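You operate a simulated robot arm through the tools that you are given. There is no shell and no other tool. Be economical: measure what you need, move in short steps, check, and stop when the job is done.

You run a simulated two-armed robot. Do the job below in one go: nothing can be reset, and whatever is moved stays where it is left.

## Task
Wipe up the spill on the top of the steel bench with the cloth and put it back.

The check looks at the end state, three seconds after you hand in, the way a careful person would. Anything else that was tipped, shoved, dropped, spilled or broken makes it a failure. Flat cloth is picked up by pressing the open fingertips on it (5 to 10 N) and closing them slowly along it; thin cloth reads only 2 to 8 mm in the jaws.

## Robot
Two 6-joint arms with two-finger parallel grippers on one trunk, on a base that drives. Base frame: it is fixed to the floor where the robot stands at the start and does not move with it; the origin is under the middle of the robot, x ahead of it, y to its left, z up; the surface under the hand at the start is at about z = 0.86. Readings come in m, rad, newtons and seconds.
The left shoulder is at the start at [0.28, 0.185, 1.105], the right one opposite. With the tool pointing down near the work surface each hand reaches from about 0.56 to 0.94 m from the robot's upright axis, wherever it stands, measured 20 degrees to its own side. Payload 1.57 kg a hand.
The TCP of each hand is the grasp point between the finger pads, 0.03 m short of the fingertips. In the tool frame z runs along the fingers and y along their closing line. Largest opening 0.08 m; finger width 0.017, thickness 0.012; the body of the gripper, 0.04 by 0.082 m, starts 0.08 m behind the TCP.
Orientation is told as [roll, pitch, yaw] about the base's x, y, z axes, in that order, counted from this pose: with the fingers straight down and closing along the base's y, the tool's x points along the base's -x, its y along +y and its z along -z.

## Interface
- The arms move only by the tool send_rows. It takes "left_moves", "right_moves" or both (then of equal length, played together; a hand with none holds still); each is one flat list of numbers, 7 for each row, row after row: the shift along the base's x, y, z in m, then the turn, a rotation vector about the base's x, y, z in degrees, then the gripper command, from -1 (shut) to 1 (fully open), values between in proportion. In form: [dx, dy, dz, ax, ay, az, hand, dx, dy, dz, ax, ay, az, hand, ...]. A call has 1 to 20 rows; each row is the pose to reach, as a shift and turn from the pose commanded when the call began. Each row takes 0.2 s and may step no farther than 0.05 m and 0.15 rad from the row before; otherwise, or with a gripper value out of range, the whole call is refused. A pose out of reach is approached as far as the arm can. The call stops where the force on the tool passes 40 N (or 10 N more than at its start, if that is more) or the arm is blocked; 0.2 s more then pass. Each finger travels about 0.153 m/s and halts on what it meets, pressing with about 42 N; the grip force reading is that of the motor and also rises with nothing between the fingers. The clock runs only during rows and for 0.2 s after the last one: add rows that repeat a pose to give the fingers time. It gives the time, the measured TCP pose, the force on the tool (base axes), the opening and the grip force at its end, in the units of the frame above (readings bear some noise), with the torque about the TCP (base axes, N m) and any sound that the robot's microphone picked up.
- Cameras (640 x 400 px; columns grow to the right, rows downward): "scene" is now at [0.2285, 0.0323, 1.5405]; the picture's right is [0.43, -0.90, 0.00], its down [-0.71, -0.34, -0.61] and it looks along [0.55, 0.27, -0.79] (base axes); focal length 286 px, centre (320, 200). "left" rides on the left gripper at [0.072, 0.007, -0.122] in its tool frame; the picture's right is [-0.09, 1.00, 0.00], its down [-0.84, -0.08, -0.54] and it looks along [-0.54, -0.05, 0.84] (tool axes); focal length 238 px, centre (320, 200). "right" rides on the right gripper at [0.072, -0.007, -0.122] in its tool frame; the picture's right is [0.09, 1.00, 0.00], its down [-0.84, 0.08, -0.54] and it looks along [-0.54, 0.05, 0.84] (tool axes); focal length 238 px, centre (320, 200). There is no depth. A picture from a camera that has moved, and an enlarged one, comes with that camera's place and axes in the base frame and with its lens.
- grab_frame(camera): a new picture of that camera. The clock stands still meanwhile.
- raise_lower(by): slides the trunk up (or, below 0, down) by that many m; the arms and the scene camera ride with it, the base frame stays. It gives what a move gives, with no picture.
- steer(legs): drives the robot by 1 to 6 legs, each [ahead, turn to the left] in m and rad, along the robot's own axes; the way and the turn of a leg run together, so that a leg with both is an arc; at most 1.5 m and 3.142 rad a leg. The arms and the cameras ride along, it lands a little off, and it stops where it bumps. It gives what a move gives.
- pan_tilt(pan, tilt): turns the head with the scene camera to pan (to the left, within 1.501 rad either way) and tilt (down, from -0.506 to 1.204), counted from straight ahead of the robot. It gives what a move gives.
- zoom(camera, box): a new picture of the part [left, top, right, bottom] of that camera's present view, enlarged. The clock stands still meanwhile.
- hand_in(): hands the job in; it is judged then, once.

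Work in short steps. Places have to be worked out from the pictures, the camera data and where the tool is seen: move nearer, look again, correct. Check each grasp and each placing, and mend what went wrong. You have 120 turns and 108 pictures in all, those below and enlarged ones among them. Open the grippers and draw the arms clear of the work before you hand the job in, unless the task says otherwise; then end with one line.

The tools are called after "Call:" as name(argument=value, ...) on one line, values as JSON. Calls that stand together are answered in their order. send_rows: Moves the arms, as the interface text tells. Its arguments: {"type":"object","properties":{"left_moves":{"type":"array"},"right_moves":{"type":"array"}},"required":[]} The other tools are called the same way: raise_lower (by) slides the trunk up or down; steer (legs) drives the base; pan_tilt (pan, tilt) turns the head that bears the scene camera; grab_frame (camera) takes a picture; zoom (camera, box) takes an enlarged picture of a part of a camera's view; hand_in () hands the job in.

At the start:

```text
clock: 0.0
left_tcp_pos: [0.4086, 0.4531, 1.1267]
left_orientation: [-0.001, 0.0, 0.001]
left_wrist_force: [0.2, -0.3, 0.2]
left_torque: [0.02, -0.02, 0.0]
left_gripper_width: 0.0802
left_finger_force: 0.0
right_tcp_pos: [0.6096, 0.0034, 1.1203]
right_orientation: [-0.001, 0.001, 0.0]
right_wrist_force: [-0.5, -0.5, 0.0]
right_torque: [0.03, 0.04, 0.02]
right_gripper_width: 0.0801
right_finger_force: 0.0
trunk travel left (down, up): [-0.8, 0.19]
robot x, y, heading: [-0.0007, 0.0005, -0.001]
head pan, tilt: [0.449, 0.915]
```

scene: 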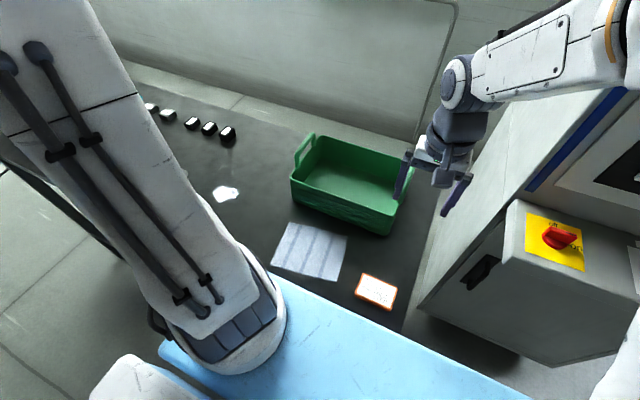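
right: 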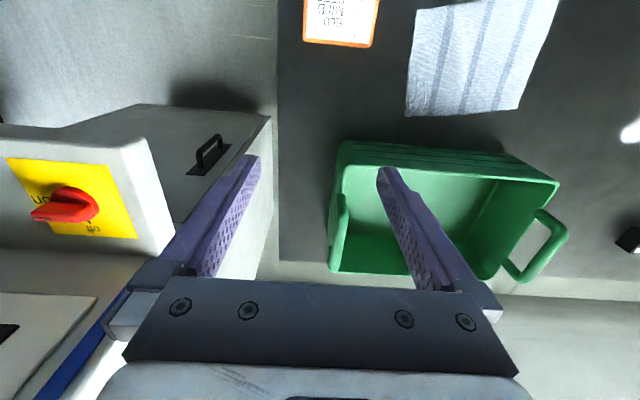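
left: 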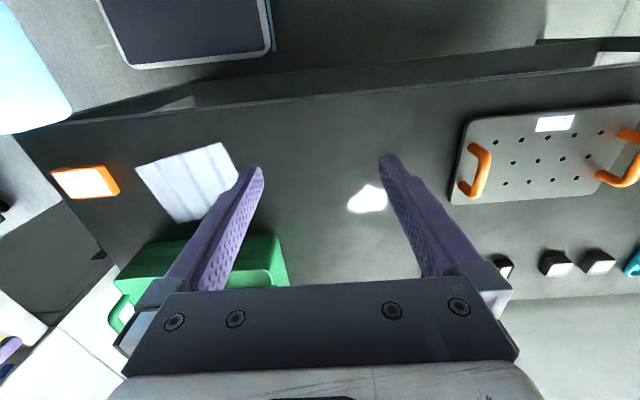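

I start by looking closer at the cloth, the orange card and the spill before moving anything.

Call:
zoom(camera="scene", box=[200, 160, 440, 310])

Call:
zoom(camera="left", box=[0, 100, 480, 400])

Call:
pan_tilt(pan=0.9, tilt=0.8)

Call:
grab_frame(camera="scene")

```text
2.67 times, centred on (320, 235) of scene
camera zoom: at [0.2285, 0.0323, 1.5405], right [0.43, -0.9, 0.0], down [-0.71, -0.34, -0.61], along [0.55, 0.27, -0.79], focal length 764 px, centre (320, 107)
```

zoom: 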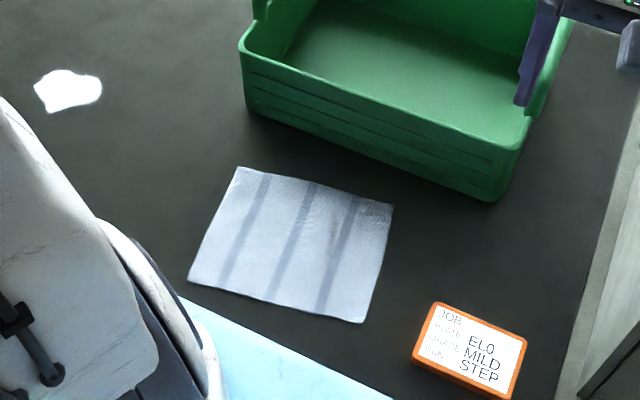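

```text
1.33 times, centred on (240, 250) of left
camera zoom: at [0.3356, 0.4584, 1.2479], right [0.09, 1.0, 0.0], down [0.84, -0.08, 0.54], along [0.54, -0.05, -0.84], focal length 318 px, centre (427, 133)
```

zoom: 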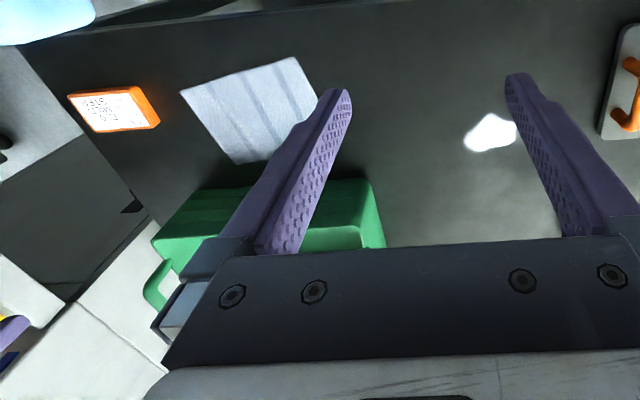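

```text
clock: 0.9
left_tcp_pos: [0.4084, 0.4519, 1.1274]
left_orientation: [0.0, 0.0, 0.0]
left_wrist_force: [1.3, -0.4, -0.4]
left_torque: [0.02, 0.01, -0.01]
left_gripper_width: 0.0799
left_finger_force: 0.1
right_tcp_pos: [0.6086, 0.0033, 1.1191]
right_orientation: [-0.001, 0.0, -0.001]
right_wrist_force: [0.9, 1.2, 0.1]
right_torque: [-0.01, 0.0, -0.01]
right_gripper_width: 0.0801
right_finger_force: 0.2
trunk travel left (down, up): [-0.8, 0.19]
robot x, y, heading: [0.0004, -0.0016, -0.002]
head pan, tilt: [0.901, 0.799]
```

```text
102 pictures are left
camera scene: at [0.2113, 0.0631, 1.5494], right [0.78, -0.62, 0.0], down [-0.45, -0.56, -0.7], along [0.43, 0.55, -0.72], focal length 286 px, centre (320, 200)
```

scene: 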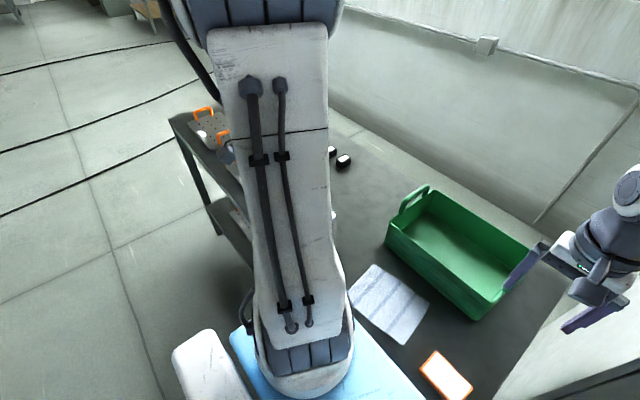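

The cloth lies flat at about centre (0.541, 0.214), 0.17 by 0.13 m, turned about 10° counterclockwise. The spill is near (0.597, 0.53) and the bin's face is at x≈0.67. I move the left hand above a point near the cloth's left edge, turned 10°, to look.

Call:
send_rows(left_moves=[0.02, -0.033, -0.02, 0, 0, 2, 0.25, 0.04, -0.065, -0.04, 0, 0, 4, 0.25, 0.06, -0.097, -0.06, 0, 0, 6, 0.25, 0.08, -0.13, -0.08, 0, 0, 8, 0.25, 0.1, -0.163, -0.1, 0, 0, 10, 0.25, 0.124, -0.195, -0.12, 0, 0, 10, 0.25, 0.124, -0.195, -0.15, 0, 0, 10, 0.25, 0.124, -0.195, -0.15, 0, 0, 10, 0.25])

Call:
grab_frame(camera="left")

Call:
pan_tilt(pan=0.449, tilt=0.915)

Call:
grab_frame(camera="scene")

```text
clock: 2.7
left_tcp_pos: [0.5314, 0.2574, 0.9776]
left_orientation: [-0.001, 0.0, 0.174]
left_wrist_force: [0.5, 0.3, -0.4]
left_torque: [0.0, 0.0, 0.01]
left_gripper_width: 0.05
left_finger_force: 0.2
right_tcp_pos: [0.6084, 0.0043, 1.1199]
right_orientation: [-0.002, 0.0, 0.0]
right_wrist_force: [0.2, 0.2, 0.2]
right_torque: [0.0, 0.04, 0.01]
right_gripper_width: 0.08
right_finger_force: 0.1
trunk travel left (down, up): [-0.8, 0.19]
robot x, y, heading: [0.0001, 0.0017, -0.004]
head pan, tilt: [0.901, 0.799]
```

```text
101 pictures are left
camera left: at [0.4587, 0.2507, 1.0984], right [-0.08, 1.0, 0.0], down [0.84, 0.07, 0.54], along [0.54, 0.04, -0.84], focal length 238 px, centre (320, 200)
```

left: 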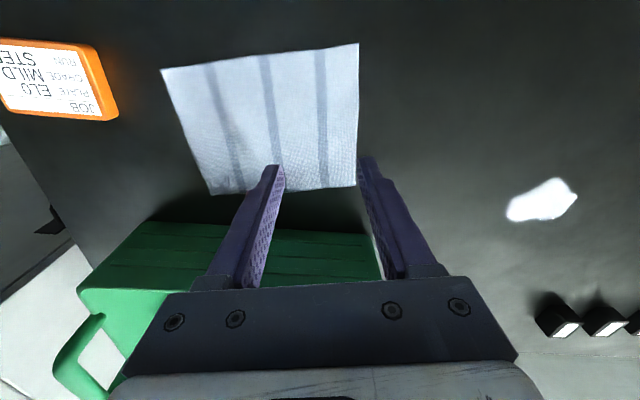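

```text
clock: 3.6
left_tcp_pos: [0.5309, 0.2585, 0.9785]
left_orientation: [0.002, 0.0, 0.174]
left_wrist_force: [-0.2, -0.7, 0.6]
left_torque: [0.02, 0.03, 0.01]
left_gripper_width: 0.0498
left_finger_force: 0.1
right_tcp_pos: [0.6087, 0.0033, 1.1205]
right_orientation: [0.001, 0.0, 0.001]
right_wrist_force: [0.4, -0.5, 0.6]
right_torque: [0.01, 0.02, 0.03]
right_gripper_width: 0.0801
right_finger_force: 0.2
trunk travel left (down, up): [-0.8, 0.19]
robot x, y, heading: [0.003, -0.0009, -0.001]
head pan, tilt: [0.449, 0.915]
```

```text
100 pictures are left
camera scene: at [0.2285, 0.0323, 1.5404], right [0.43, -0.9, 0.0], down [-0.71, -0.34, -0.61], along [0.55, 0.27, -0.79], focal length 286 px, centre (320, 200)
```

scene: 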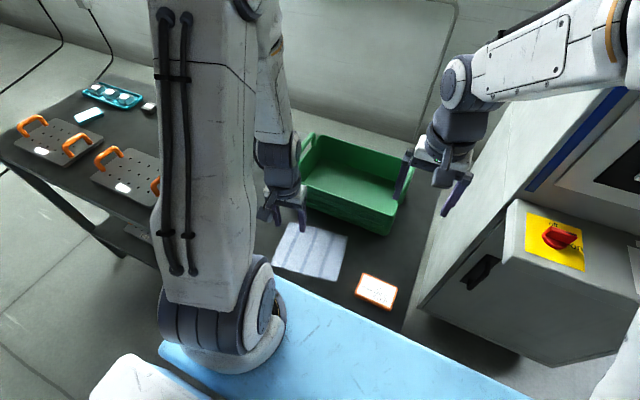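

The corners agree from both cameras: A(.590,.305), B(.617,.138), C(.490,.115), D(.457,.284). I shift 10 mm inward so both fingers sit on the cloth and descend to just above it.

Call:
send_rows(left_moves=[0.0, -0.01, -0.03, 0, 0, 0, 0.25, 0.002, -0.01, -0.06, 0, 0, 0, 0.25, 0.002, -0.01, -0.08, 0, 0, 0, 0.25, 0.002, -0.01, -0.084, 0, 0, 0, 0.25])

Call:
grab_frame(camera="left")

```text
clock: 4.6
left_tcp_pos: [0.5329, 0.2488, 0.8932]
left_orientation: [0.0, 0.0, 0.174]
left_wrist_force: [-0.5, 0.7, 0.5]
left_torque: [-0.01, -0.02, 0.02]
left_gripper_width: 0.0499
left_finger_force: 0.1
right_tcp_pos: [0.6085, 0.0041, 1.1202]
right_orientation: [0.0, 0.001, 0.001]
right_wrist_force: [-1.1, -1.0, -0.1]
right_torque: [0.0, 0.0, -0.01]
right_gripper_width: 0.0799
right_finger_force: 0.1
trunk travel left (down, up): [-0.8, 0.19]
robot x, y, heading: [-0.0013, 0.0013, 0.001]
head pan, tilt: [0.449, 0.915]
```

```text
99 pictures are left
camera left: at [0.4614, 0.2407, 1.0135], right [-0.08, 1.0, 0.0], down [0.84, 0.07, 0.54], along [0.54, 0.04, -0.84], focal length 238 px, centre (320, 200)
```

left: 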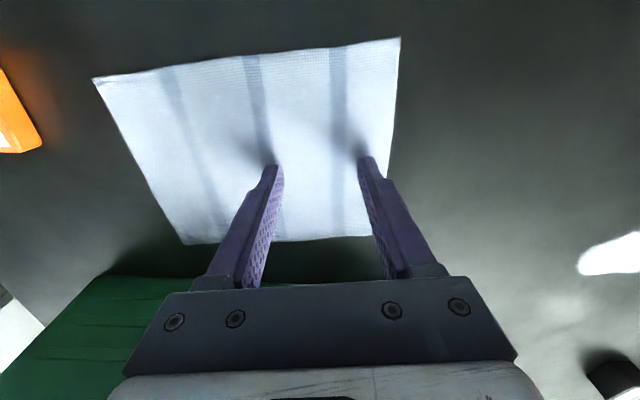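

Both fingertips hover over the cloth just inside the left edge. I lower in small steps to find contact.

Call:
send_rows(left_moves=[0, 0, -0.001, 0, 0, 0, 0.25, 0, 0, -0.002, 0, 0, 0, 0.25, 0, 0, -0.003, 0, 0, 0, 0.25, 0, 0, -0.003, 0, 0, 0, 0.25])

```text
clock: 5.6
left_tcp_pos: [0.5333, 0.2478, 0.8908]
left_orientation: [0.0, -0.002, 0.175]
left_wrist_force: [-0.8, -1.0, 27.1]
left_torque: [0.04, 0.08, 0.09]
left_gripper_width: 0.0501
left_finger_force: 0.2
right_tcp_pos: [0.6071, 0.0021, 1.1212]
right_orientation: [0.001, 0.001, 0.001]
right_wrist_force: [-0.8, -0.2, 0.4]
right_torque: [0.01, 0.0, -0.01]
right_gripper_width: 0.0798
right_finger_force: 0.1
trunk travel left (down, up): [-0.8, 0.19]
robot x, y, heading: [-0.002, -0.0009, -0.003]
head pan, tilt: [0.449, 0.915]
```

The reading is 27 N, too much, so I back off about 1 mm.

Call:
send_rows(left_moves=[0, 0, 0.001, 0, 0, 0, 0.25, 0, 0, 0.001, 0, 0, 0, 0.25])

```text
clock: 6.2
left_tcp_pos: [0.534, 0.2472, 0.8911]
left_orientation: [0.0, -0.001, 0.174]
left_wrist_force: [0.7, 0.0, 16.4]
left_torque: [0.13, -0.01, 0.01]
left_gripper_width: 0.0502
left_finger_force: 0.0
right_tcp_pos: [0.6089, 0.0022, 1.1209]
right_orientation: [0.001, 0.0, 0.0]
right_wrist_force: [-0.2, 0.2, 0.3]
right_torque: [0.0, 0.0, 0.0]
right_gripper_width: 0.0801
right_finger_force: 0.0
trunk travel left (down, up): [-0.8, 0.19]
robot x, y, heading: [0.0003, -0.0023, -0.002]
head pan, tilt: [0.449, 0.915]
```

Stiffness is about 10 N/mm. I raise 0.8 mm to get about 8 N, then close slowly along the cloth.

Call:
send_rows(left_moves=[0, 0, 0.0008, 0, 0, 0, 0.25, 0, 0, 0.0008, 0, 0, 0, 0.15, 0, 0, 0.0008, 0, 0, 0, 0.05, 0, 0, 0.0008, 0, 0, 0, -0.05, 0, 0, 0.0008, 0, 0, 0, -0.15, 0, 0, 0.0008, 0, 0, 0, -0.25, 0, 0, 0.0008, 0, 0, 0, -0.35, 0, 0, 0.0008, 0, 0, 0, -0.45, 0, 0, 0.0008, 0, 0, 0, -0.55, 0, 0, 0.0008, 0, 0, 0, -0.65, 0, 0, 0.0008, 0, 0, 0, -0.75, 0, 0, 0.0008, 0, 0, 0, -0.85, 0, 0, 0.0008, 0, 0, 0, -1, 0, 0, 0.0008, 0, 0, 0, -1, 0, 0, 0.0008, 0, 0, 0, -1])

Call:
grab_frame(camera="left")

```text
clock: 9.4
left_tcp_pos: [0.5333, 0.2475, 0.8919]
left_orientation: [0.002, -0.001, 0.176]
left_wrist_force: [-0.7, -0.6, -0.3]
left_torque: [0.0, 0.0, -0.01]
left_gripper_width: 0.0019
left_finger_force: 23.1
right_tcp_pos: [0.6087, 0.0033, 1.1202]
right_orientation: [0.0, -0.001, 0.0]
right_wrist_force: [-0.6, -0.2, 0.2]
right_torque: [0.01, 0.03, 0.01]
right_gripper_width: 0.0798
right_finger_force: 0.0
trunk travel left (down, up): [-0.8, 0.19]
robot x, y, heading: [-0.0015, -0.0018, -0.002]
head pan, tilt: [0.449, 0.915]
```

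```text
98 pictures are left
camera left: at [0.4614, 0.2408, 1.0125], right [-0.08, 1.0, 0.0], down [0.84, 0.07, 0.54], along [0.54, 0.04, -0.84], focal length 238 px, centre (320, 200)
```

left: 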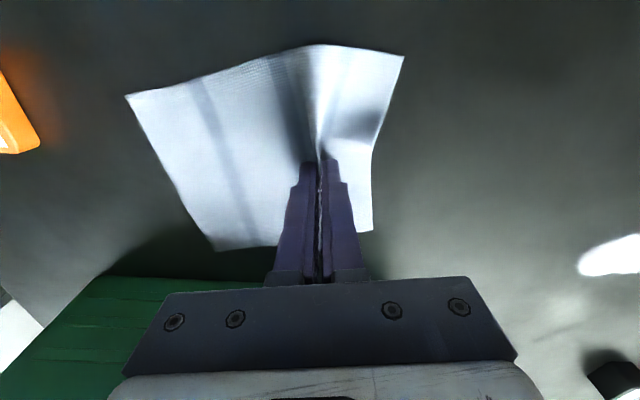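

Grip reads 1.9 mm with a ridge visible between the pads. I lift 6 cm and check that the cloth comes along.

Call:
send_rows(left_moves=[0, 0, 0.02, 0, 0, 0, -1, 0, 0, 0.04, 0, 0, 0, -1, 0, 0, 0.06, 0, 0, 0, -1, 0, 0.04, 0.08, 0, 0, 0, -1, 0, 0.04, 0.08, 0, 0, 0, -1])

Call:
grab_frame(camera="left")

Call:
grab_frame(camera="scene")

```text
clock: 10.6
left_tcp_pos: [0.5328, 0.2879, 0.9722]
left_orientation: [0.001, 0.0, 0.175]
left_wrist_force: [0.2, -0.3, -0.9]
left_torque: [-0.01, -0.01, 0.01]
left_gripper_width: 0.0019
left_finger_force: 23.9
right_tcp_pos: [0.6089, 0.0034, 1.1215]
right_orientation: [-0.001, -0.001, 0.001]
right_wrist_force: [0.5, -0.3, -0.5]
right_torque: [0.0, 0.03, -0.01]
right_gripper_width: 0.0799
right_finger_force: 0.0
trunk travel left (down, up): [-0.8, 0.19]
robot x, y, heading: [0.0012, -0.0028, -0.001]
head pan, tilt: [0.449, 0.915]
```

```text
97 pictures are left
camera left: at [0.4609, 0.2814, 1.0926], right [-0.08, 1.0, 0.0], down [0.84, 0.07, 0.54], along [0.54, 0.04, -0.84], focal length 238 px, centre (320, 200)
```

left: 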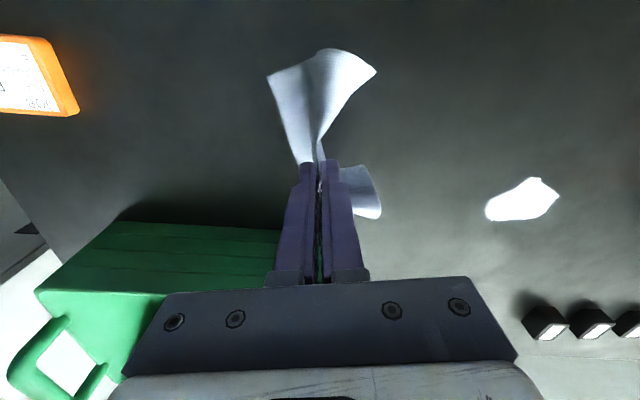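

```text
96 pictures are left
camera scene: at [0.2283, 0.0325, 1.5405], right [0.43, -0.9, 0.0], down [-0.71, -0.34, -0.61], along [0.55, 0.26, -0.79], focal length 286 px, centre (320, 200)
```

scene: 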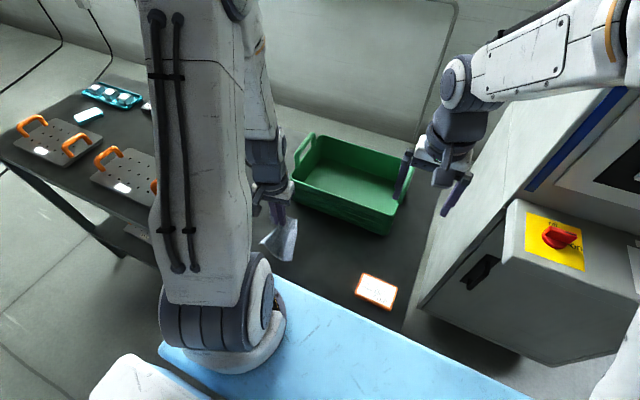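

The cloth is held. The spill covers x .563–.620, y .49–.57. I carry the cloth to its near side and lower to just above the table.

Call:
send_rows(left_moves=[0.01, 0.045, 0, 0, 0, 0, -1, 0.02, 0.09, 0, 0, 0, 0, -1, 0.03, 0.135, 0, 0, 0, 0, -1, 0.037, 0.165, 0, 0, 0, 0, -1, 0.037, 0.165, -0.04, 0, 0, 0, -1, 0.037, 0.165, -0.07, 0, 0, 0, -1, 0.037, 0.165, -0.078, 0, 0, 0, -1, 0.037, 0.165, -0.078, 0, 0, 0, -1])

Call:
grab_frame(camera="left")

```text
clock: 12.4
left_tcp_pos: [0.5709, 0.4525, 0.8934]
left_orientation: [-0.001, -0.002, 0.173]
left_wrist_force: [0.2, -0.3, 0.7]
left_torque: [0.0, -0.02, -0.01]
left_gripper_width: 0.0021
left_finger_force: 23.5
right_tcp_pos: [0.6088, 0.0032, 1.1207]
right_orientation: [0.0, -0.001, 0.0]
right_wrist_force: [0.9, -0.6, 0.0]
right_torque: [-0.02, -0.01, 0.01]
right_gripper_width: 0.08
right_finger_force: 0.1
trunk travel left (down, up): [-0.8, 0.19]
robot x, y, heading: [-0.0018, 0.0023, 0.005]
head pan, tilt: [0.449, 0.915]
```

```text
95 pictures are left
camera left: at [0.4984, 0.4462, 1.0141], right [-0.08, 1.0, 0.0], down [0.84, 0.07, 0.54], along [0.54, 0.04, -0.84], focal length 238 px, centre (320, 200)
```

left: 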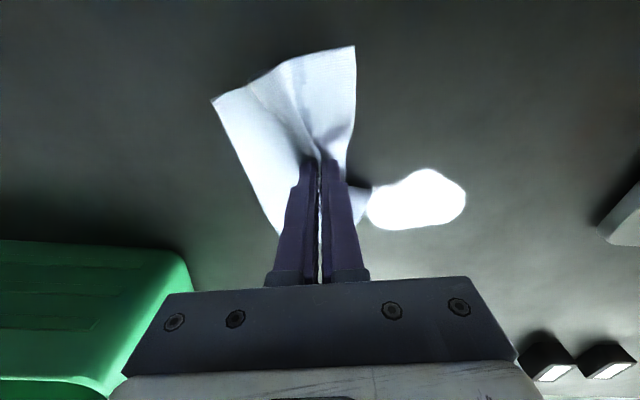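

The cloth is beside the spill. I press about 10–15 N and make a first stroke along y at x≈0.571.

Call:
send_rows(left_moves=[0, 0, -0.002, 0, 0, 0, -1, 0, 0.015, -0.002, 0, 0, 0, -1, 0, 0.03, -0.002, 0, 0, 0, -1, 0, 0.045, -0.002, 0, 0, 0, -1, 0, 0.06, -0.002, 0, 0, 0, -1, 0, 0.075, -0.002, 0, 0, 0, -1, 0, 0.09, -0.002, 0, 0, 0, -1, 0, 0.105, -0.002, 0, 0, 0, -1, 0, 0.12, -0.002, 0, 0, 0, -1, 0, 0.135, -0.002, 0, 0, 0, -1])

Call:
grab_frame(camera="left")

```text
clock: 14.6
left_tcp_pos: [0.5709, 0.5872, 0.8922]
left_orientation: [0.001, 0.001, 0.175]
left_wrist_force: [-0.8, -4.6, 14.0]
left_torque: [-0.16, -0.03, -0.04]
left_gripper_width: 0.0015
left_finger_force: 23.7
right_tcp_pos: [0.6085, 0.0022, 1.1205]
right_orientation: [0.0, -0.001, 0.001]
right_wrist_force: [0.1, -0.2, -0.7]
right_torque: [0.01, 0.0, 0.0]
right_gripper_width: 0.08
right_finger_force: 0.0
trunk travel left (down, up): [-0.8, 0.19]
robot x, y, heading: [-0.0001, -0.0001, 0.003]
head pan, tilt: [0.449, 0.915]
```

```text
94 pictures are left
camera left: at [0.498, 0.5806, 1.0131], right [-0.08, 1.0, 0.0], down [0.84, 0.07, 0.54], along [0.54, 0.05, -0.84], focal length 238 px, centre (320, 200)
```

left: 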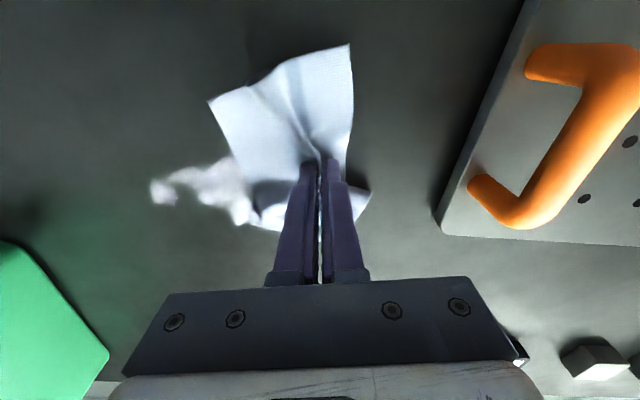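

The stroke cleared part of it. What remains is near x .59–.62, y .46–.54. I lift, go back, and stroke again in +y at x≈0.603, so the cloth always trails.

Call:
send_rows(left_moves=[0, 0, 0.03, 0, 0, 0, -1, 0.015, -0.045, 0.04, 0, 0, 0, -1, 0.025, -0.09, 0.04, 0, 0, 0, -1, 0.031, -0.13, 0.04, 0, 0, 0, -1, 0.031, -0.165, 0.03, 0, 0, 0, -1, 0.031, -0.165, 0, 0, 0, 0, -1, 0.031, -0.15, 0, 0, 0, 0, -1, 0.031, -0.135, 0, 0, 0, 0, -1, 0.031, -0.12, 0, 0, 0, 0, -1, 0.031, -0.105, 0, 0, 0, 0, -1, 0.031, -0.09, 0, 0, 0, 0, -1, 0.031, -0.075, 0, 0, 0, 0, -1, 0.031, -0.06, 0, 0, 0, 0, -1, 0.031, -0.045, 0, 0, 0, 0, -1, 0.031, -0.03, 0, 0, 0, 0, -1, 0.031, -0.015, 0, 0, 0, 0, -1, 0.031, 0, 0, 0, 0, 0, -1, 0.031, 0, 0.04, 0, 0, 0, -1])

Call:
grab_frame(camera="left")

```text
clock: 18.4
left_tcp_pos: [0.6013, 0.5874, 0.9326]
left_orientation: [0.0, 0.003, 0.176]
left_wrist_force: [-0.4, 0.5, -0.7]
left_torque: [-0.02, 0.02, 0.02]
left_gripper_width: 0.0019
left_finger_force: 23.9
right_tcp_pos: [0.6084, 0.0034, 1.1208]
right_orientation: [0.001, 0.0, 0.0]
right_wrist_force: [0.1, -0.2, 0.1]
right_torque: [0.01, 0.0, 0.0]
right_gripper_width: 0.0801
right_finger_force: 0.0
trunk travel left (down, up): [-0.8, 0.19]
robot x, y, heading: [0.0006, -0.0022, 0.001]
head pan, tilt: [0.449, 0.915]
```

```text
93 pictures are left
camera left: at [0.53, 0.5814, 1.0528], right [-0.08, 1.0, 0.0], down [0.84, 0.07, 0.54], along [0.54, 0.04, -0.84], focal length 238 px, centre (320, 200)
```

left: 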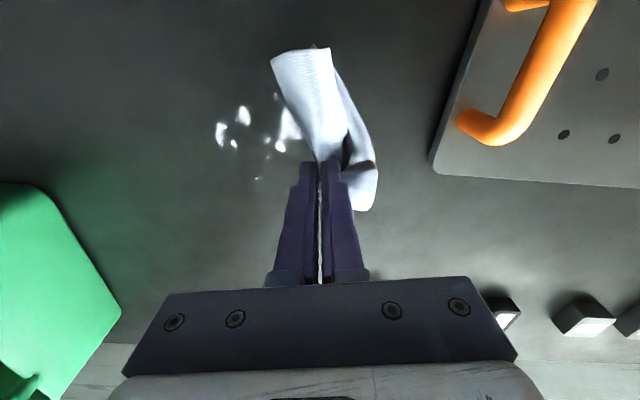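

Only spots remain, around x .58–.603, y .50–.56 — the gap between the strokes. I stroke again at x≈0.588.

Call:
send_rows(left_moves=[-0.01, -0.045, 0, 0, 0, 0, -1, -0.014, -0.09, 0, 0, 0, 0, -1, -0.014, -0.13, 0, 0, 0, 0, -1, -0.014, -0.13, -0.04, 0, 0, 0, -1, -0.014, -0.115, -0.0405, 0, 0, 0, -1, -0.014, -0.1, -0.0405, 0, 0, 0, -1, -0.014, -0.085, -0.0405, 0, 0, 0, -1, -0.014, -0.07, -0.0405, 0, 0, 0, -1, -0.014, -0.055, -0.0405, 0, 0, 0, -1, -0.014, -0.04, -0.0405, 0, 0, 0, -1, -0.014, -0.025, -0.0405, 0, 0, 0, -1, -0.014, -0.01, -0.0405, 0, 0, 0, -1, -0.014, 0.005, -0.0405, 0, 0, 0, -1, -0.014, 0.02, -0.0405, 0, 0, 0, -1, -0.014, 0.02, 0.0, 0, 0, 0, -1, -0.014, 0.02, 0.04, 0, 0, 0, -1])

Call:
grab_frame(camera="left")

```text
clock: 21.8
left_tcp_pos: [0.5868, 0.6073, 0.9722]
left_orientation: [0.001, -0.002, 0.173]
left_wrist_force: [-0.9, -0.6, 0.3]
left_torque: [-0.02, -0.02, 0.0]
left_gripper_width: 0.0017
left_finger_force: 22.6
right_tcp_pos: [0.6088, 0.0032, 1.1197]
right_orientation: [-0.001, -0.001, 0.0]
right_wrist_force: [0.4, -0.1, 0.3]
right_torque: [0.0, 0.03, -0.01]
right_gripper_width: 0.0799
right_finger_force: 0.1
trunk travel left (down, up): [-0.8, 0.19]
robot x, y, heading: [0.0001, 0.0006, -0.002]
head pan, tilt: [0.449, 0.915]
```

```text
92 pictures are left
camera left: at [0.5152, 0.6012, 1.092], right [-0.08, 1.0, 0.0], down [0.84, 0.07, 0.54], along [0.54, 0.04, -0.84], focal length 238 px, centre (320, 200)
```

left: 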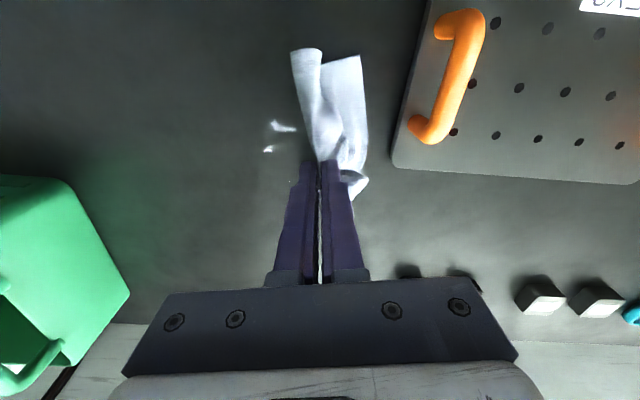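

Two streaks are left, near (.582,.568) and (.606,.554). I make two strokes, at x≈.580 and x≈.607.

Call:
send_rows(left_moves=[-0.007, -0.045, -0.03, 0, 0, 0, -1, -0.007, -0.09, -0.04, 0, 0, 0, -1, -0.007, -0.09, -0.0805, 0, 0, 0, -1, -0.007, -0.075, -0.0808, 0, 0, 0, -1, -0.007, -0.06, -0.0808, 0, 0, 0, -1, -0.007, -0.045, -0.0808, 0, 0, 0, -1, -0.007, -0.03, -0.0808, 0, 0, 0, -1, -0.007, -0.015, -0.0808, 0, 0, 0, -1, -0.007, 0, -0.0808, 0, 0, 0, -1, -0.007, 0, -0.05, 0, 0, 0, -1, 0.01, -0.045, -0.05, 0, 0, 0, -1, 0.02, -0.09, -0.05, 0, 0, 0, -1, 0.02, -0.09, -0.0805, 0, 0, 0, -1, 0.02, -0.075, -0.0808, 0, 0, 0, -1, 0.02, -0.06, -0.0808, 0, 0, 0, -1, 0.02, -0.045, -0.0808, 0, 0, 0, -1, 0.02, -0.03, -0.0808, 0, 0, 0, -1, 0.02, -0.015, -0.0808, 0, 0, 0, -1, 0.02, 0, -0.0808, 0, 0, 0, -1, 0.02, 0, -0.04, 0, 0, 0, -1])

Call:
send_rows(left_moves=[-0.02, -0.02, 0.04, 0, 0, 0, -1, -0.04, -0.04, 0.08, 0, 0, 0, -1, -0.06, -0.06, 0.1, 0, 0, 0, -1, -0.08, -0.08, 0.1, 0, 0, 0, -1, -0.08, -0.08, 0.1, 0, 0, 0, -1])

Call:
grab_frame(camera="left")

```text
refused: row 1 steps farther than a row can; nothing moved
```

```text
clock: 23.0
left_tcp_pos: [0.5075, 0.5265, 1.0728]
left_orientation: [0.0, 0.001, 0.175]
left_wrist_force: [0.6, 0.7, 0.0]
left_torque: [-0.01, -0.04, -0.01]
left_gripper_width: 0.0017
left_finger_force: 23.7
right_tcp_pos: [0.609, 0.0032, 1.1207]
right_orientation: [0.0, 0.001, -0.001]
right_wrist_force: [0.3, -0.2, -0.7]
right_torque: [0.03, 0.0, 0.01]
right_gripper_width: 0.08
right_finger_force: 0.1
trunk travel left (down, up): [-0.8, 0.19]
robot x, y, heading: [0.0019, 0.0017, -0.003]
head pan, tilt: [0.449, 0.915]
```

```text
91 pictures are left
camera left: at [0.4352, 0.5209, 1.1931], right [-0.08, 1.0, 0.0], down [0.84, 0.07, 0.54], along [0.54, 0.04, -0.84], focal length 238 px, centre (320, 200)
```

left: 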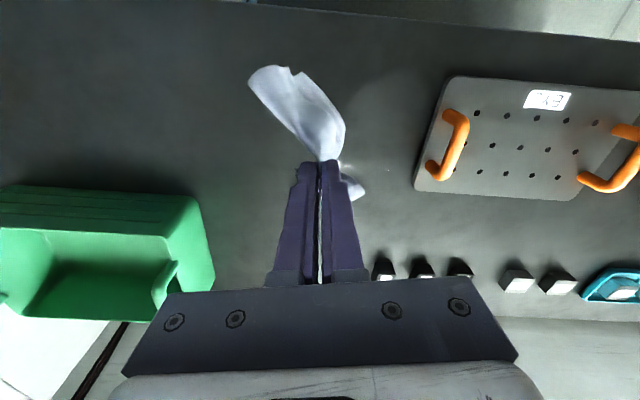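

The first call was refused because its first step was too large; only the retreat ran. I redo both strokes from here.

Call:
send_rows(left_moves=[0.03, -0.01, -0.03, 0, 0, 0, -1, 0.06, -0.02, -0.06, 0, 0, 0, -1, 0.073, -0.02, -0.1, 0, 0, 0, -1, 0.073, -0.02, -0.14, 0, 0, 0, -1, 0.073, -0.02, -0.1795, 0, 0, 0, -1, 0.073, -0.01, -0.1806, 0, 0, 0, -1, 0.073, 0.005, -0.1806, 0, 0, 0, -1, 0.073, 0.02, -0.1806, 0, 0, 0, -1, 0.073, 0.035, -0.1806, 0, 0, 0, -1, 0.073, 0.05, -0.1806, 0, 0, 0, -1, 0.073, 0.065, -0.1806, 0, 0, 0, -1, 0.073, 0.08, -0.1806, 0, 0, 0, -1, 0.073, 0.095, -0.1806, 0, 0, 0, -1, 0.073, 0.095, -0.14, 0, 0, 0, -1])

Call:
send_rows(left_moves=[0.015, -0.045, 0, 0, 0, 0, -1, 0.027, -0.09, 0, 0, 0, 0, -1, 0.027, -0.12, 0, 0, 0, 0, -1, 0.027, -0.12, -0.0395, 0, 0, 0, -1, 0.027, -0.105, -0.0407, 0, 0, 0, -1, 0.027, -0.09, -0.0407, 0, 0, 0, -1, 0.027, -0.075, -0.0407, 0, 0, 0, -1, 0.027, -0.06, -0.0407, 0, 0, 0, -1, 0.027, -0.045, -0.0407, 0, 0, 0, -1, 0.027, -0.03, -0.0407, 0, 0, 0, -1, 0.027, -0.015, -0.0407, 0, 0, 0, -1, 0.027, 0, -0.0407, 0, 0, 0, -1, 0.027, 0, 0, 0, 0, 0, -1, 0.027, -0.02, 0.04, 0, 0, 0, -1, 0, -0.06, 0.05, 0, 0, 0, -1, -0.04, -0.08, 0.06, 0, 0, 0, -1, -0.07, -0.11, 0.08, 0, 0, 0, -1, -0.07, -0.14, 0.08, 0, 0, 0, -1, -0.07, -0.14, 0.08, 0, 0, 0, -1])

Call:
grab_frame(camera="left")

```text
clock: 26.0
left_tcp_pos: [0.5801, 0.6213, 0.9317]
left_orientation: [-0.002, 0.002, 0.174]
left_wrist_force: [-0.9, 0.3, -0.6]
left_torque: [0.0, 0.0, -0.01]
left_gripper_width: 0.0019
left_finger_force: 23.1
right_tcp_pos: [0.6097, 0.0039, 1.1204]
right_orientation: [-0.001, 0.0, 0.001]
right_wrist_force: [-0.2, -0.1, -0.2]
right_torque: [0.01, 0.0, 0.02]
right_gripper_width: 0.0801
right_finger_force: 0.0
trunk travel left (down, up): [-0.8, 0.19]
robot x, y, heading: [-0.0009, 0.0028, 0.003]
head pan, tilt: [0.449, 0.915]
```

```text
clock: 30.0
left_tcp_pos: [0.5113, 0.4813, 1.0106]
left_orientation: [0.0, 0.0, 0.174]
left_wrist_force: [0.2, 0.0, -0.5]
left_torque: [0.03, 0.0, 0.02]
left_gripper_width: 0.0019
left_finger_force: 22.9
right_tcp_pos: [0.6087, 0.0026, 1.1203]
right_orientation: [0.001, -0.001, 0.0]
right_wrist_force: [-0.3, 0.4, 1.1]
right_torque: [0.01, 0.0, -0.01]
right_gripper_width: 0.0801
right_finger_force: 0.0
trunk travel left (down, up): [-0.8, 0.19]
robot x, y, heading: [-0.0001, 0.0031, 0.002]
head pan, tilt: [0.449, 0.915]
```

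```text
90 pictures are left
camera left: at [0.4377, 0.4758, 1.1323], right [-0.08, 1.0, 0.0], down [0.84, 0.07, 0.54], along [0.54, 0.04, -0.84], focal length 238 px, centre (320, 200)
```

left: 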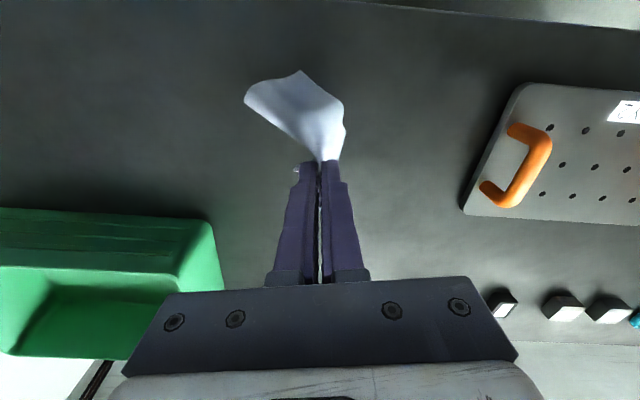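

The former spill area looks clean. I zoom to check for faint residue.

Call:
zoom(camera="left", box=[240, 110, 480, 260])

Call:
send_rows(left_moves=[0, -0.04, 0.02, 0, 0, 0, -1, 0, -0.08, 0.04, 0, 0, 0, -1, 0, -0.12, 0.04, 0, 0, 0, -1, 0, -0.12, 0.04, 0, 0, 0, -1])

Call:
grab_frame(camera="left")

Call:
zoom(camera="left", box=[300, 80, 540, 230])

```text
2.67 times, centred on (360, 185) of left
camera zoom: at [0.4377, 0.4758, 1.1323], right [-0.08, 1.0, 0.0], down [0.84, 0.07, 0.54], along [0.54, 0.04, -0.84], focal length 636 px, centre (213, 240)
```

zoom: 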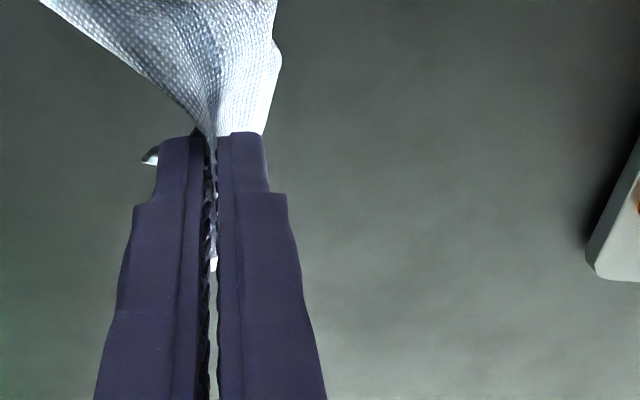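

```text
clock: 31.0
left_tcp_pos: [0.511, 0.3619, 1.0517]
left_orientation: [0.001, 0.0, 0.174]
left_wrist_force: [-0.5, -0.8, -0.2]
left_torque: [0.0, 0.01, 0.03]
left_gripper_width: 0.0019
left_finger_force: 23.8
right_tcp_pos: [0.609, 0.0037, 1.1194]
right_orientation: [0.001, -0.001, 0.0]
right_wrist_force: [0.3, 0.4, -0.1]
right_torque: [0.03, 0.02, -0.02]
right_gripper_width: 0.0799
right_finger_force: 0.0
trunk travel left (down, up): [-0.8, 0.19]
robot x, y, heading: [0.001, -0.0004, -0.007]
head pan, tilt: [0.449, 0.915]
```

```text
88 pictures are left
camera left: at [0.4381, 0.3548, 1.1728], right [-0.08, 1.0, 0.0], down [0.84, 0.07, 0.54], along [0.54, 0.04, -0.84], focal length 238 px, centre (320, 200)
```

left: 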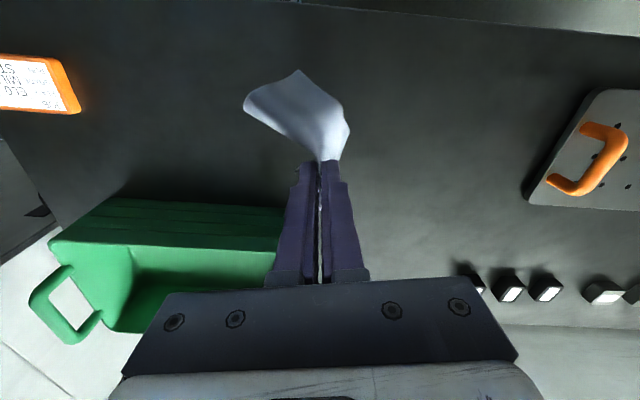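

```text
2.67 times, centred on (420, 155) of left
camera zoom: at [0.4381, 0.3548, 1.1728], right [-0.08, 1.0, 0.0], down [0.84, 0.07, 0.54], along [0.54, 0.04, -0.84], focal length 636 px, centre (53, 320)
```

zoom: 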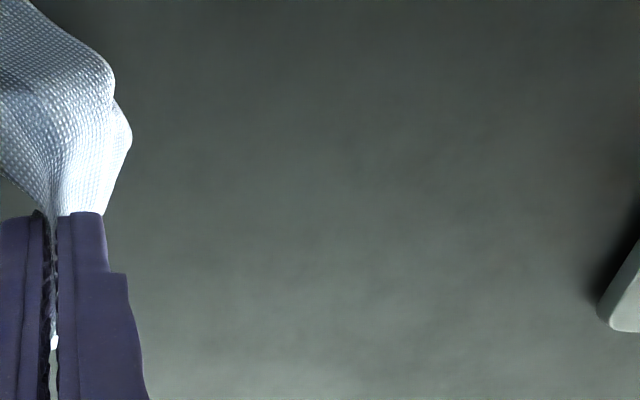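

The bench is clean there. Now I bring the cloth back: start with the hanging tail over the right side of its original place, so that it can be laid down moving +y.

Call:
send_rows(left_moves=[0.008, -0.045, 0, 0, 0, 0, -1, 0.016, -0.09, 0, 0, 0, 0, -1, 0.025, -0.135, 0, 0, 0, 0, -1, 0.034, -0.18, 0, 0, 0, 0, -1, 0.043, -0.222, 0, 0, 0, 0, -1, 0.043, -0.222, -0.03, 0, 0, 0, -1, 0.043, -0.222, -0.03, 0, 0, 0, -1, 0.043, -0.222, -0.03, 0, 0, 0, -1])

Call:
grab_frame(camera="left")

Call:
zoom(camera="scene", box=[200, 160, 440, 310])

```text
clock: 32.8
left_tcp_pos: [0.554, 0.1403, 1.0213]
left_orientation: [0.0, 0.001, 0.174]
left_wrist_force: [-0.4, 0.1, 0.2]
left_torque: [-0.03, 0.03, 0.01]
left_gripper_width: 0.0018
left_finger_force: 23.9
right_tcp_pos: [0.6083, 0.0045, 1.1203]
right_orientation: [0.0, -0.001, 0.0]
right_wrist_force: [-0.1, -0.6, 0.5]
right_torque: [-0.01, 0.0, 0.02]
right_gripper_width: 0.0802
right_finger_force: 0.0
trunk travel left (down, up): [-0.8, 0.19]
robot x, y, heading: [-0.0015, -0.0002, 0.002]
head pan, tilt: [0.449, 0.915]
```

```text
86 pictures are left
camera left: at [0.4816, 0.1335, 1.1429], right [-0.08, 1.0, 0.0], down [0.84, 0.07, 0.54], along [0.54, 0.04, -0.84], focal length 238 px, centre (320, 200)
```

left: 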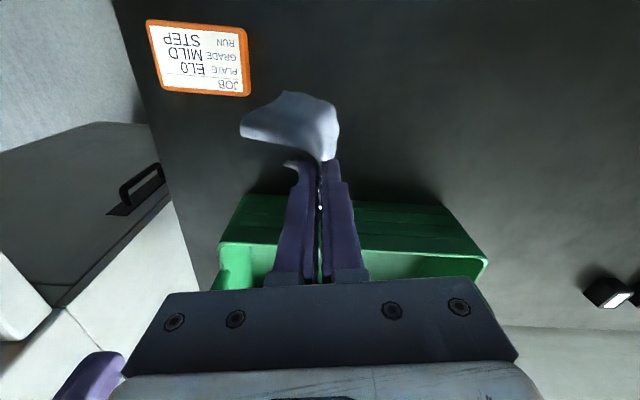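

```text
2.67 times, centred on (320, 235) of scene
camera zoom: at [0.2284, 0.032, 1.5404], right [0.43, -0.9, 0.0], down [-0.71, -0.34, -0.61], along [0.55, 0.26, -0.79], focal length 764 px, centre (320, 107)
```

zoom: 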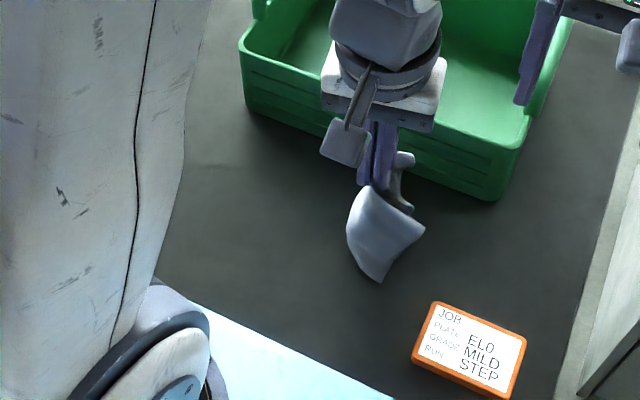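

The cloth hangs clear of the card and bin. I lower while sweeping +y so it spreads out behind the fingers and ends at the original grip point.

Call:
send_rows(left_moves=[0, 0, -0.02, 0, 0, 0, -1, 0, 0, -0.04, 0, 0, 0, -1, -0.001, 0.006, -0.055, 0, 0, 0, -1, -0.002, 0.014, -0.07, 0, 0, 0, -1, -0.004, 0.024, -0.085, 0, 0, 0, -1, -0.006, 0.036, -0.098, 0, 0, 0, -1, -0.008, 0.05, -0.11, 0, 0, 0, -1, -0.01, 0.064, -0.118, 0, 0, 0, -1, -0.013, 0.078, -0.122, 0, 0, 0, -1, -0.016, 0.092, -0.125, 0, 0, 0, -1, -0.019, 0.106, -0.126, 0, 0, 0, -1, -0.019, 0.106, -0.126, 0, 0, 0, -1])

Call:
grab_frame(camera="left")

Call:
zoom(camera="scene", box=[200, 160, 440, 310])

```text
clock: 35.4
left_tcp_pos: [0.5354, 0.2464, 0.896]
left_orientation: [0.0, 0.0, 0.175]
left_wrist_force: [0.6, -0.6, -0.1]
left_torque: [-0.02, -0.01, -0.02]
left_gripper_width: 0.0019
left_finger_force: 23.7
right_tcp_pos: [0.6087, 0.004, 1.1202]
right_orientation: [0.001, -0.001, 0.001]
right_wrist_force: [0.3, -0.1, -0.7]
right_torque: [0.04, -0.01, 0.0]
right_gripper_width: 0.08
right_finger_force: 0.0
trunk travel left (down, up): [-0.8, 0.19]
robot x, y, heading: [0.0019, -0.0031, -0.006]
head pan, tilt: [0.449, 0.915]
```

```text
84 pictures are left
camera left: at [0.4628, 0.2396, 1.0164], right [-0.08, 1.0, 0.0], down [0.84, 0.07, 0.54], along [0.54, 0.04, -0.84], focal length 238 px, centre (320, 200)
```

left: 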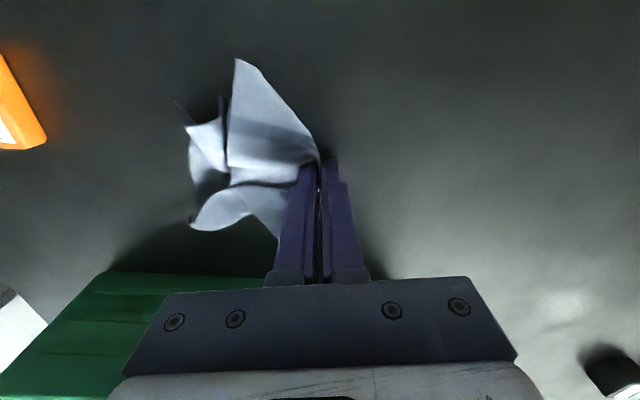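

```text
2.67 times, centred on (320, 235) of scene
camera zoom: at [0.2284, 0.0321, 1.5404], right [0.43, -0.9, 0.0], down [-0.71, -0.34, -0.61], along [0.55, 0.26, -0.79], focal length 764 px, centre (320, 107)
```

zoom: 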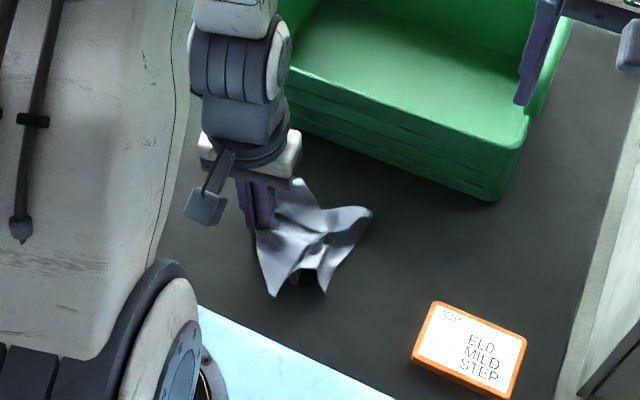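

It's laid, but bunched. I lower to touch, open the fingers gently along the table to release the ridge, and rise to look.

Call:
send_rows(left_moves=[0, 0, -0.003, 0, 0, 0, -1, 0, 0, -0.003, 0, 0, 0, -0.8, 0, 0, -0.003, 0, 0, 0, -0.6, 0, 0, -0.003, 0, 0, 0, -0.4, 0, 0, -0.003, 0, 0, 0, -0.2, 0, 0, -0.003, 0, 0, 0, 0, 0, 0, -0.003, 0, 0, 0, 0.2, 0, 0, 0.015, 0, 0, 0, 0.2, 0, 0, 0.05, 0, 0, 0, 0.2, 0, 0, 0.09, 0, 0, 0, 0.2, 0, 0, 0.1, 0, 0, 0, 0.2])

Call:
grab_frame(camera="left")

Call:
zoom(camera="scene", box=[200, 160, 440, 310])

```text
clock: 37.8
left_tcp_pos: [0.5345, 0.2466, 0.9961]
left_orientation: [0.0, 0.001, 0.175]
left_wrist_force: [1.1, -0.3, 0.3]
left_torque: [0.02, -0.03, -0.06]
left_gripper_width: 0.0481
left_finger_force: 0.0
right_tcp_pos: [0.6082, 0.0031, 1.1199]
right_orientation: [0.001, -0.001, 0.001]
right_wrist_force: [0.1, 0.4, 0.4]
right_torque: [0.02, -0.02, 0.01]
right_gripper_width: 0.08
right_finger_force: 0.1
trunk travel left (down, up): [-0.8, 0.19]
robot x, y, heading: [0.0034, -0.0017, 0.003]
head pan, tilt: [0.449, 0.915]
```

```text
82 pictures are left
camera left: at [0.4623, 0.2394, 1.117], right [-0.08, 1.0, 0.0], down [0.84, 0.07, 0.54], along [0.54, 0.04, -0.84], focal length 238 px, centre (320, 200)
```

left: 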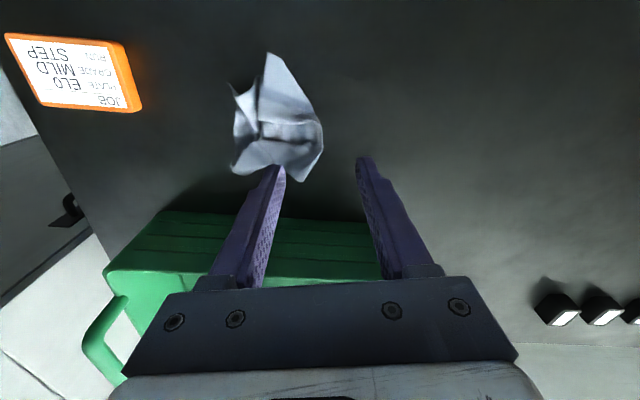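

```text
2.67 times, centred on (320, 235) of scene
camera zoom: at [0.2282, 0.032, 1.5405], right [0.43, -0.9, 0.0], down [-0.71, -0.34, -0.61], along [0.55, 0.26, -0.79], focal length 764 px, centre (320, 107)
```

zoom: 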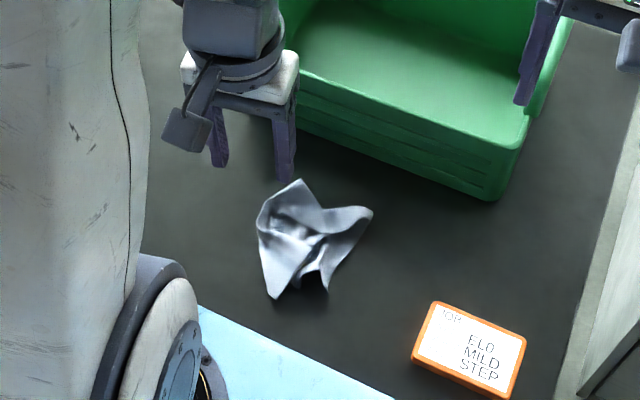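

The cloth is back within about 2 cm of its original centre, but crumpled. I look closer to see whether it can be spread simply.

Call:
zoom(camera="left", box=[180, 30, 372, 150])

Call:
zoom(camera="scene", box=[280, 215, 360, 280])

```text
3.33 times, centred on (276, 90) of left
camera zoom: at [0.4623, 0.2394, 1.117], right [-0.08, 1.0, 0.0], down [0.84, 0.07, 0.54], along [0.54, 0.04, -0.84], focal length 794 px, centre (467, 567)
```

zoom: 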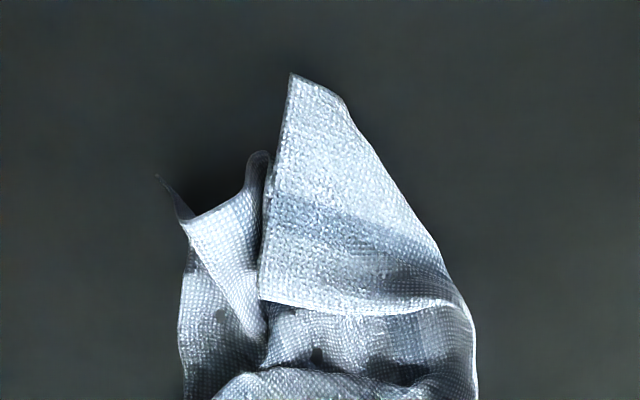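

```text
6.15 times, centred on (320, 248) of scene
camera zoom: at [0.2282, 0.032, 1.5405], right [0.43, -0.9, 0.0], down [-0.71, -0.34, -0.61], along [0.55, 0.26, -0.79], focal length 1762 px, centre (320, -92)
```

zoom: 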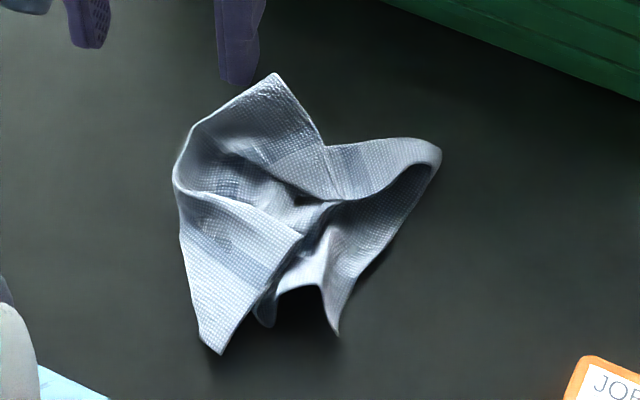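

The left strip has folded over to the right; its free corners are D≈(.474,.195) and A≈(.600,.228). I pinch near corner D and carry it out to its original place (.457,.284).

Call:
send_rows(left_moves=[-0.02, -0.022, 0, 0, 0, 0, -0.1, -0.043, -0.046, 0, 0, 0, 0, -0.1, -0.043, -0.046, -0.04, 0, 0, 0, -0.1, -0.043, -0.046, -0.08, 0, 0, 0, -0.1, -0.043, -0.046, -0.095, 0, 0, 0, -0.1, -0.043, -0.046, -0.095, 0, 0, 0, -0.1])

Call:
grab_frame(camera="left")

```text
clock: 39.2
left_tcp_pos: [0.5115, 0.2017, 0.8922]
left_orientation: [0.0, 0.003, 0.175]
left_wrist_force: [1.2, -0.3, 0.9]
left_torque: [-0.03, 0.0, -0.03]
left_gripper_width: 0.0363
left_finger_force: 0.7
left hand out of reach, approached as far as the arm can: row 1, 2, 3, 4, 5, 6
right_tcp_pos: [0.609, 0.0027, 1.1195]
right_orientation: [0.0, 0.001, 0.0]
right_wrist_force: [-0.5, 0.0, 0.3]
right_torque: [-0.02, 0.0, -0.01]
right_gripper_width: 0.0801
right_finger_force: 0.0
trunk travel left (down, up): [-0.8, 0.19]
robot x, y, heading: [0.0008, 0.0003, 0.002]
head pan, tilt: [0.449, 0.915]
```

```text
78 pictures are left
camera left: at [0.4394, 0.1954, 1.014], right [-0.08, 1.0, 0.0], down [0.84, 0.07, 0.54], along [0.54, 0.04, -0.84], focal length 238 px, centre (320, 200)
```

left: 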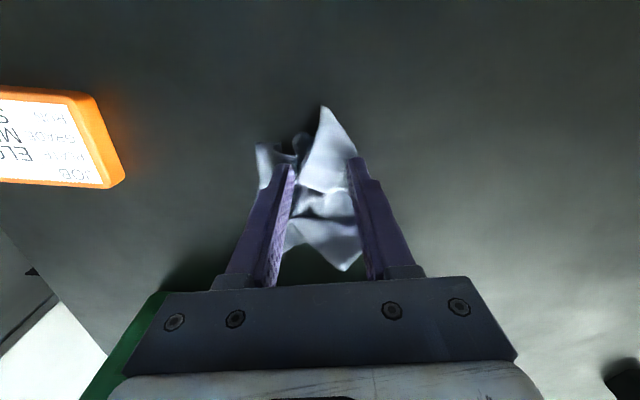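

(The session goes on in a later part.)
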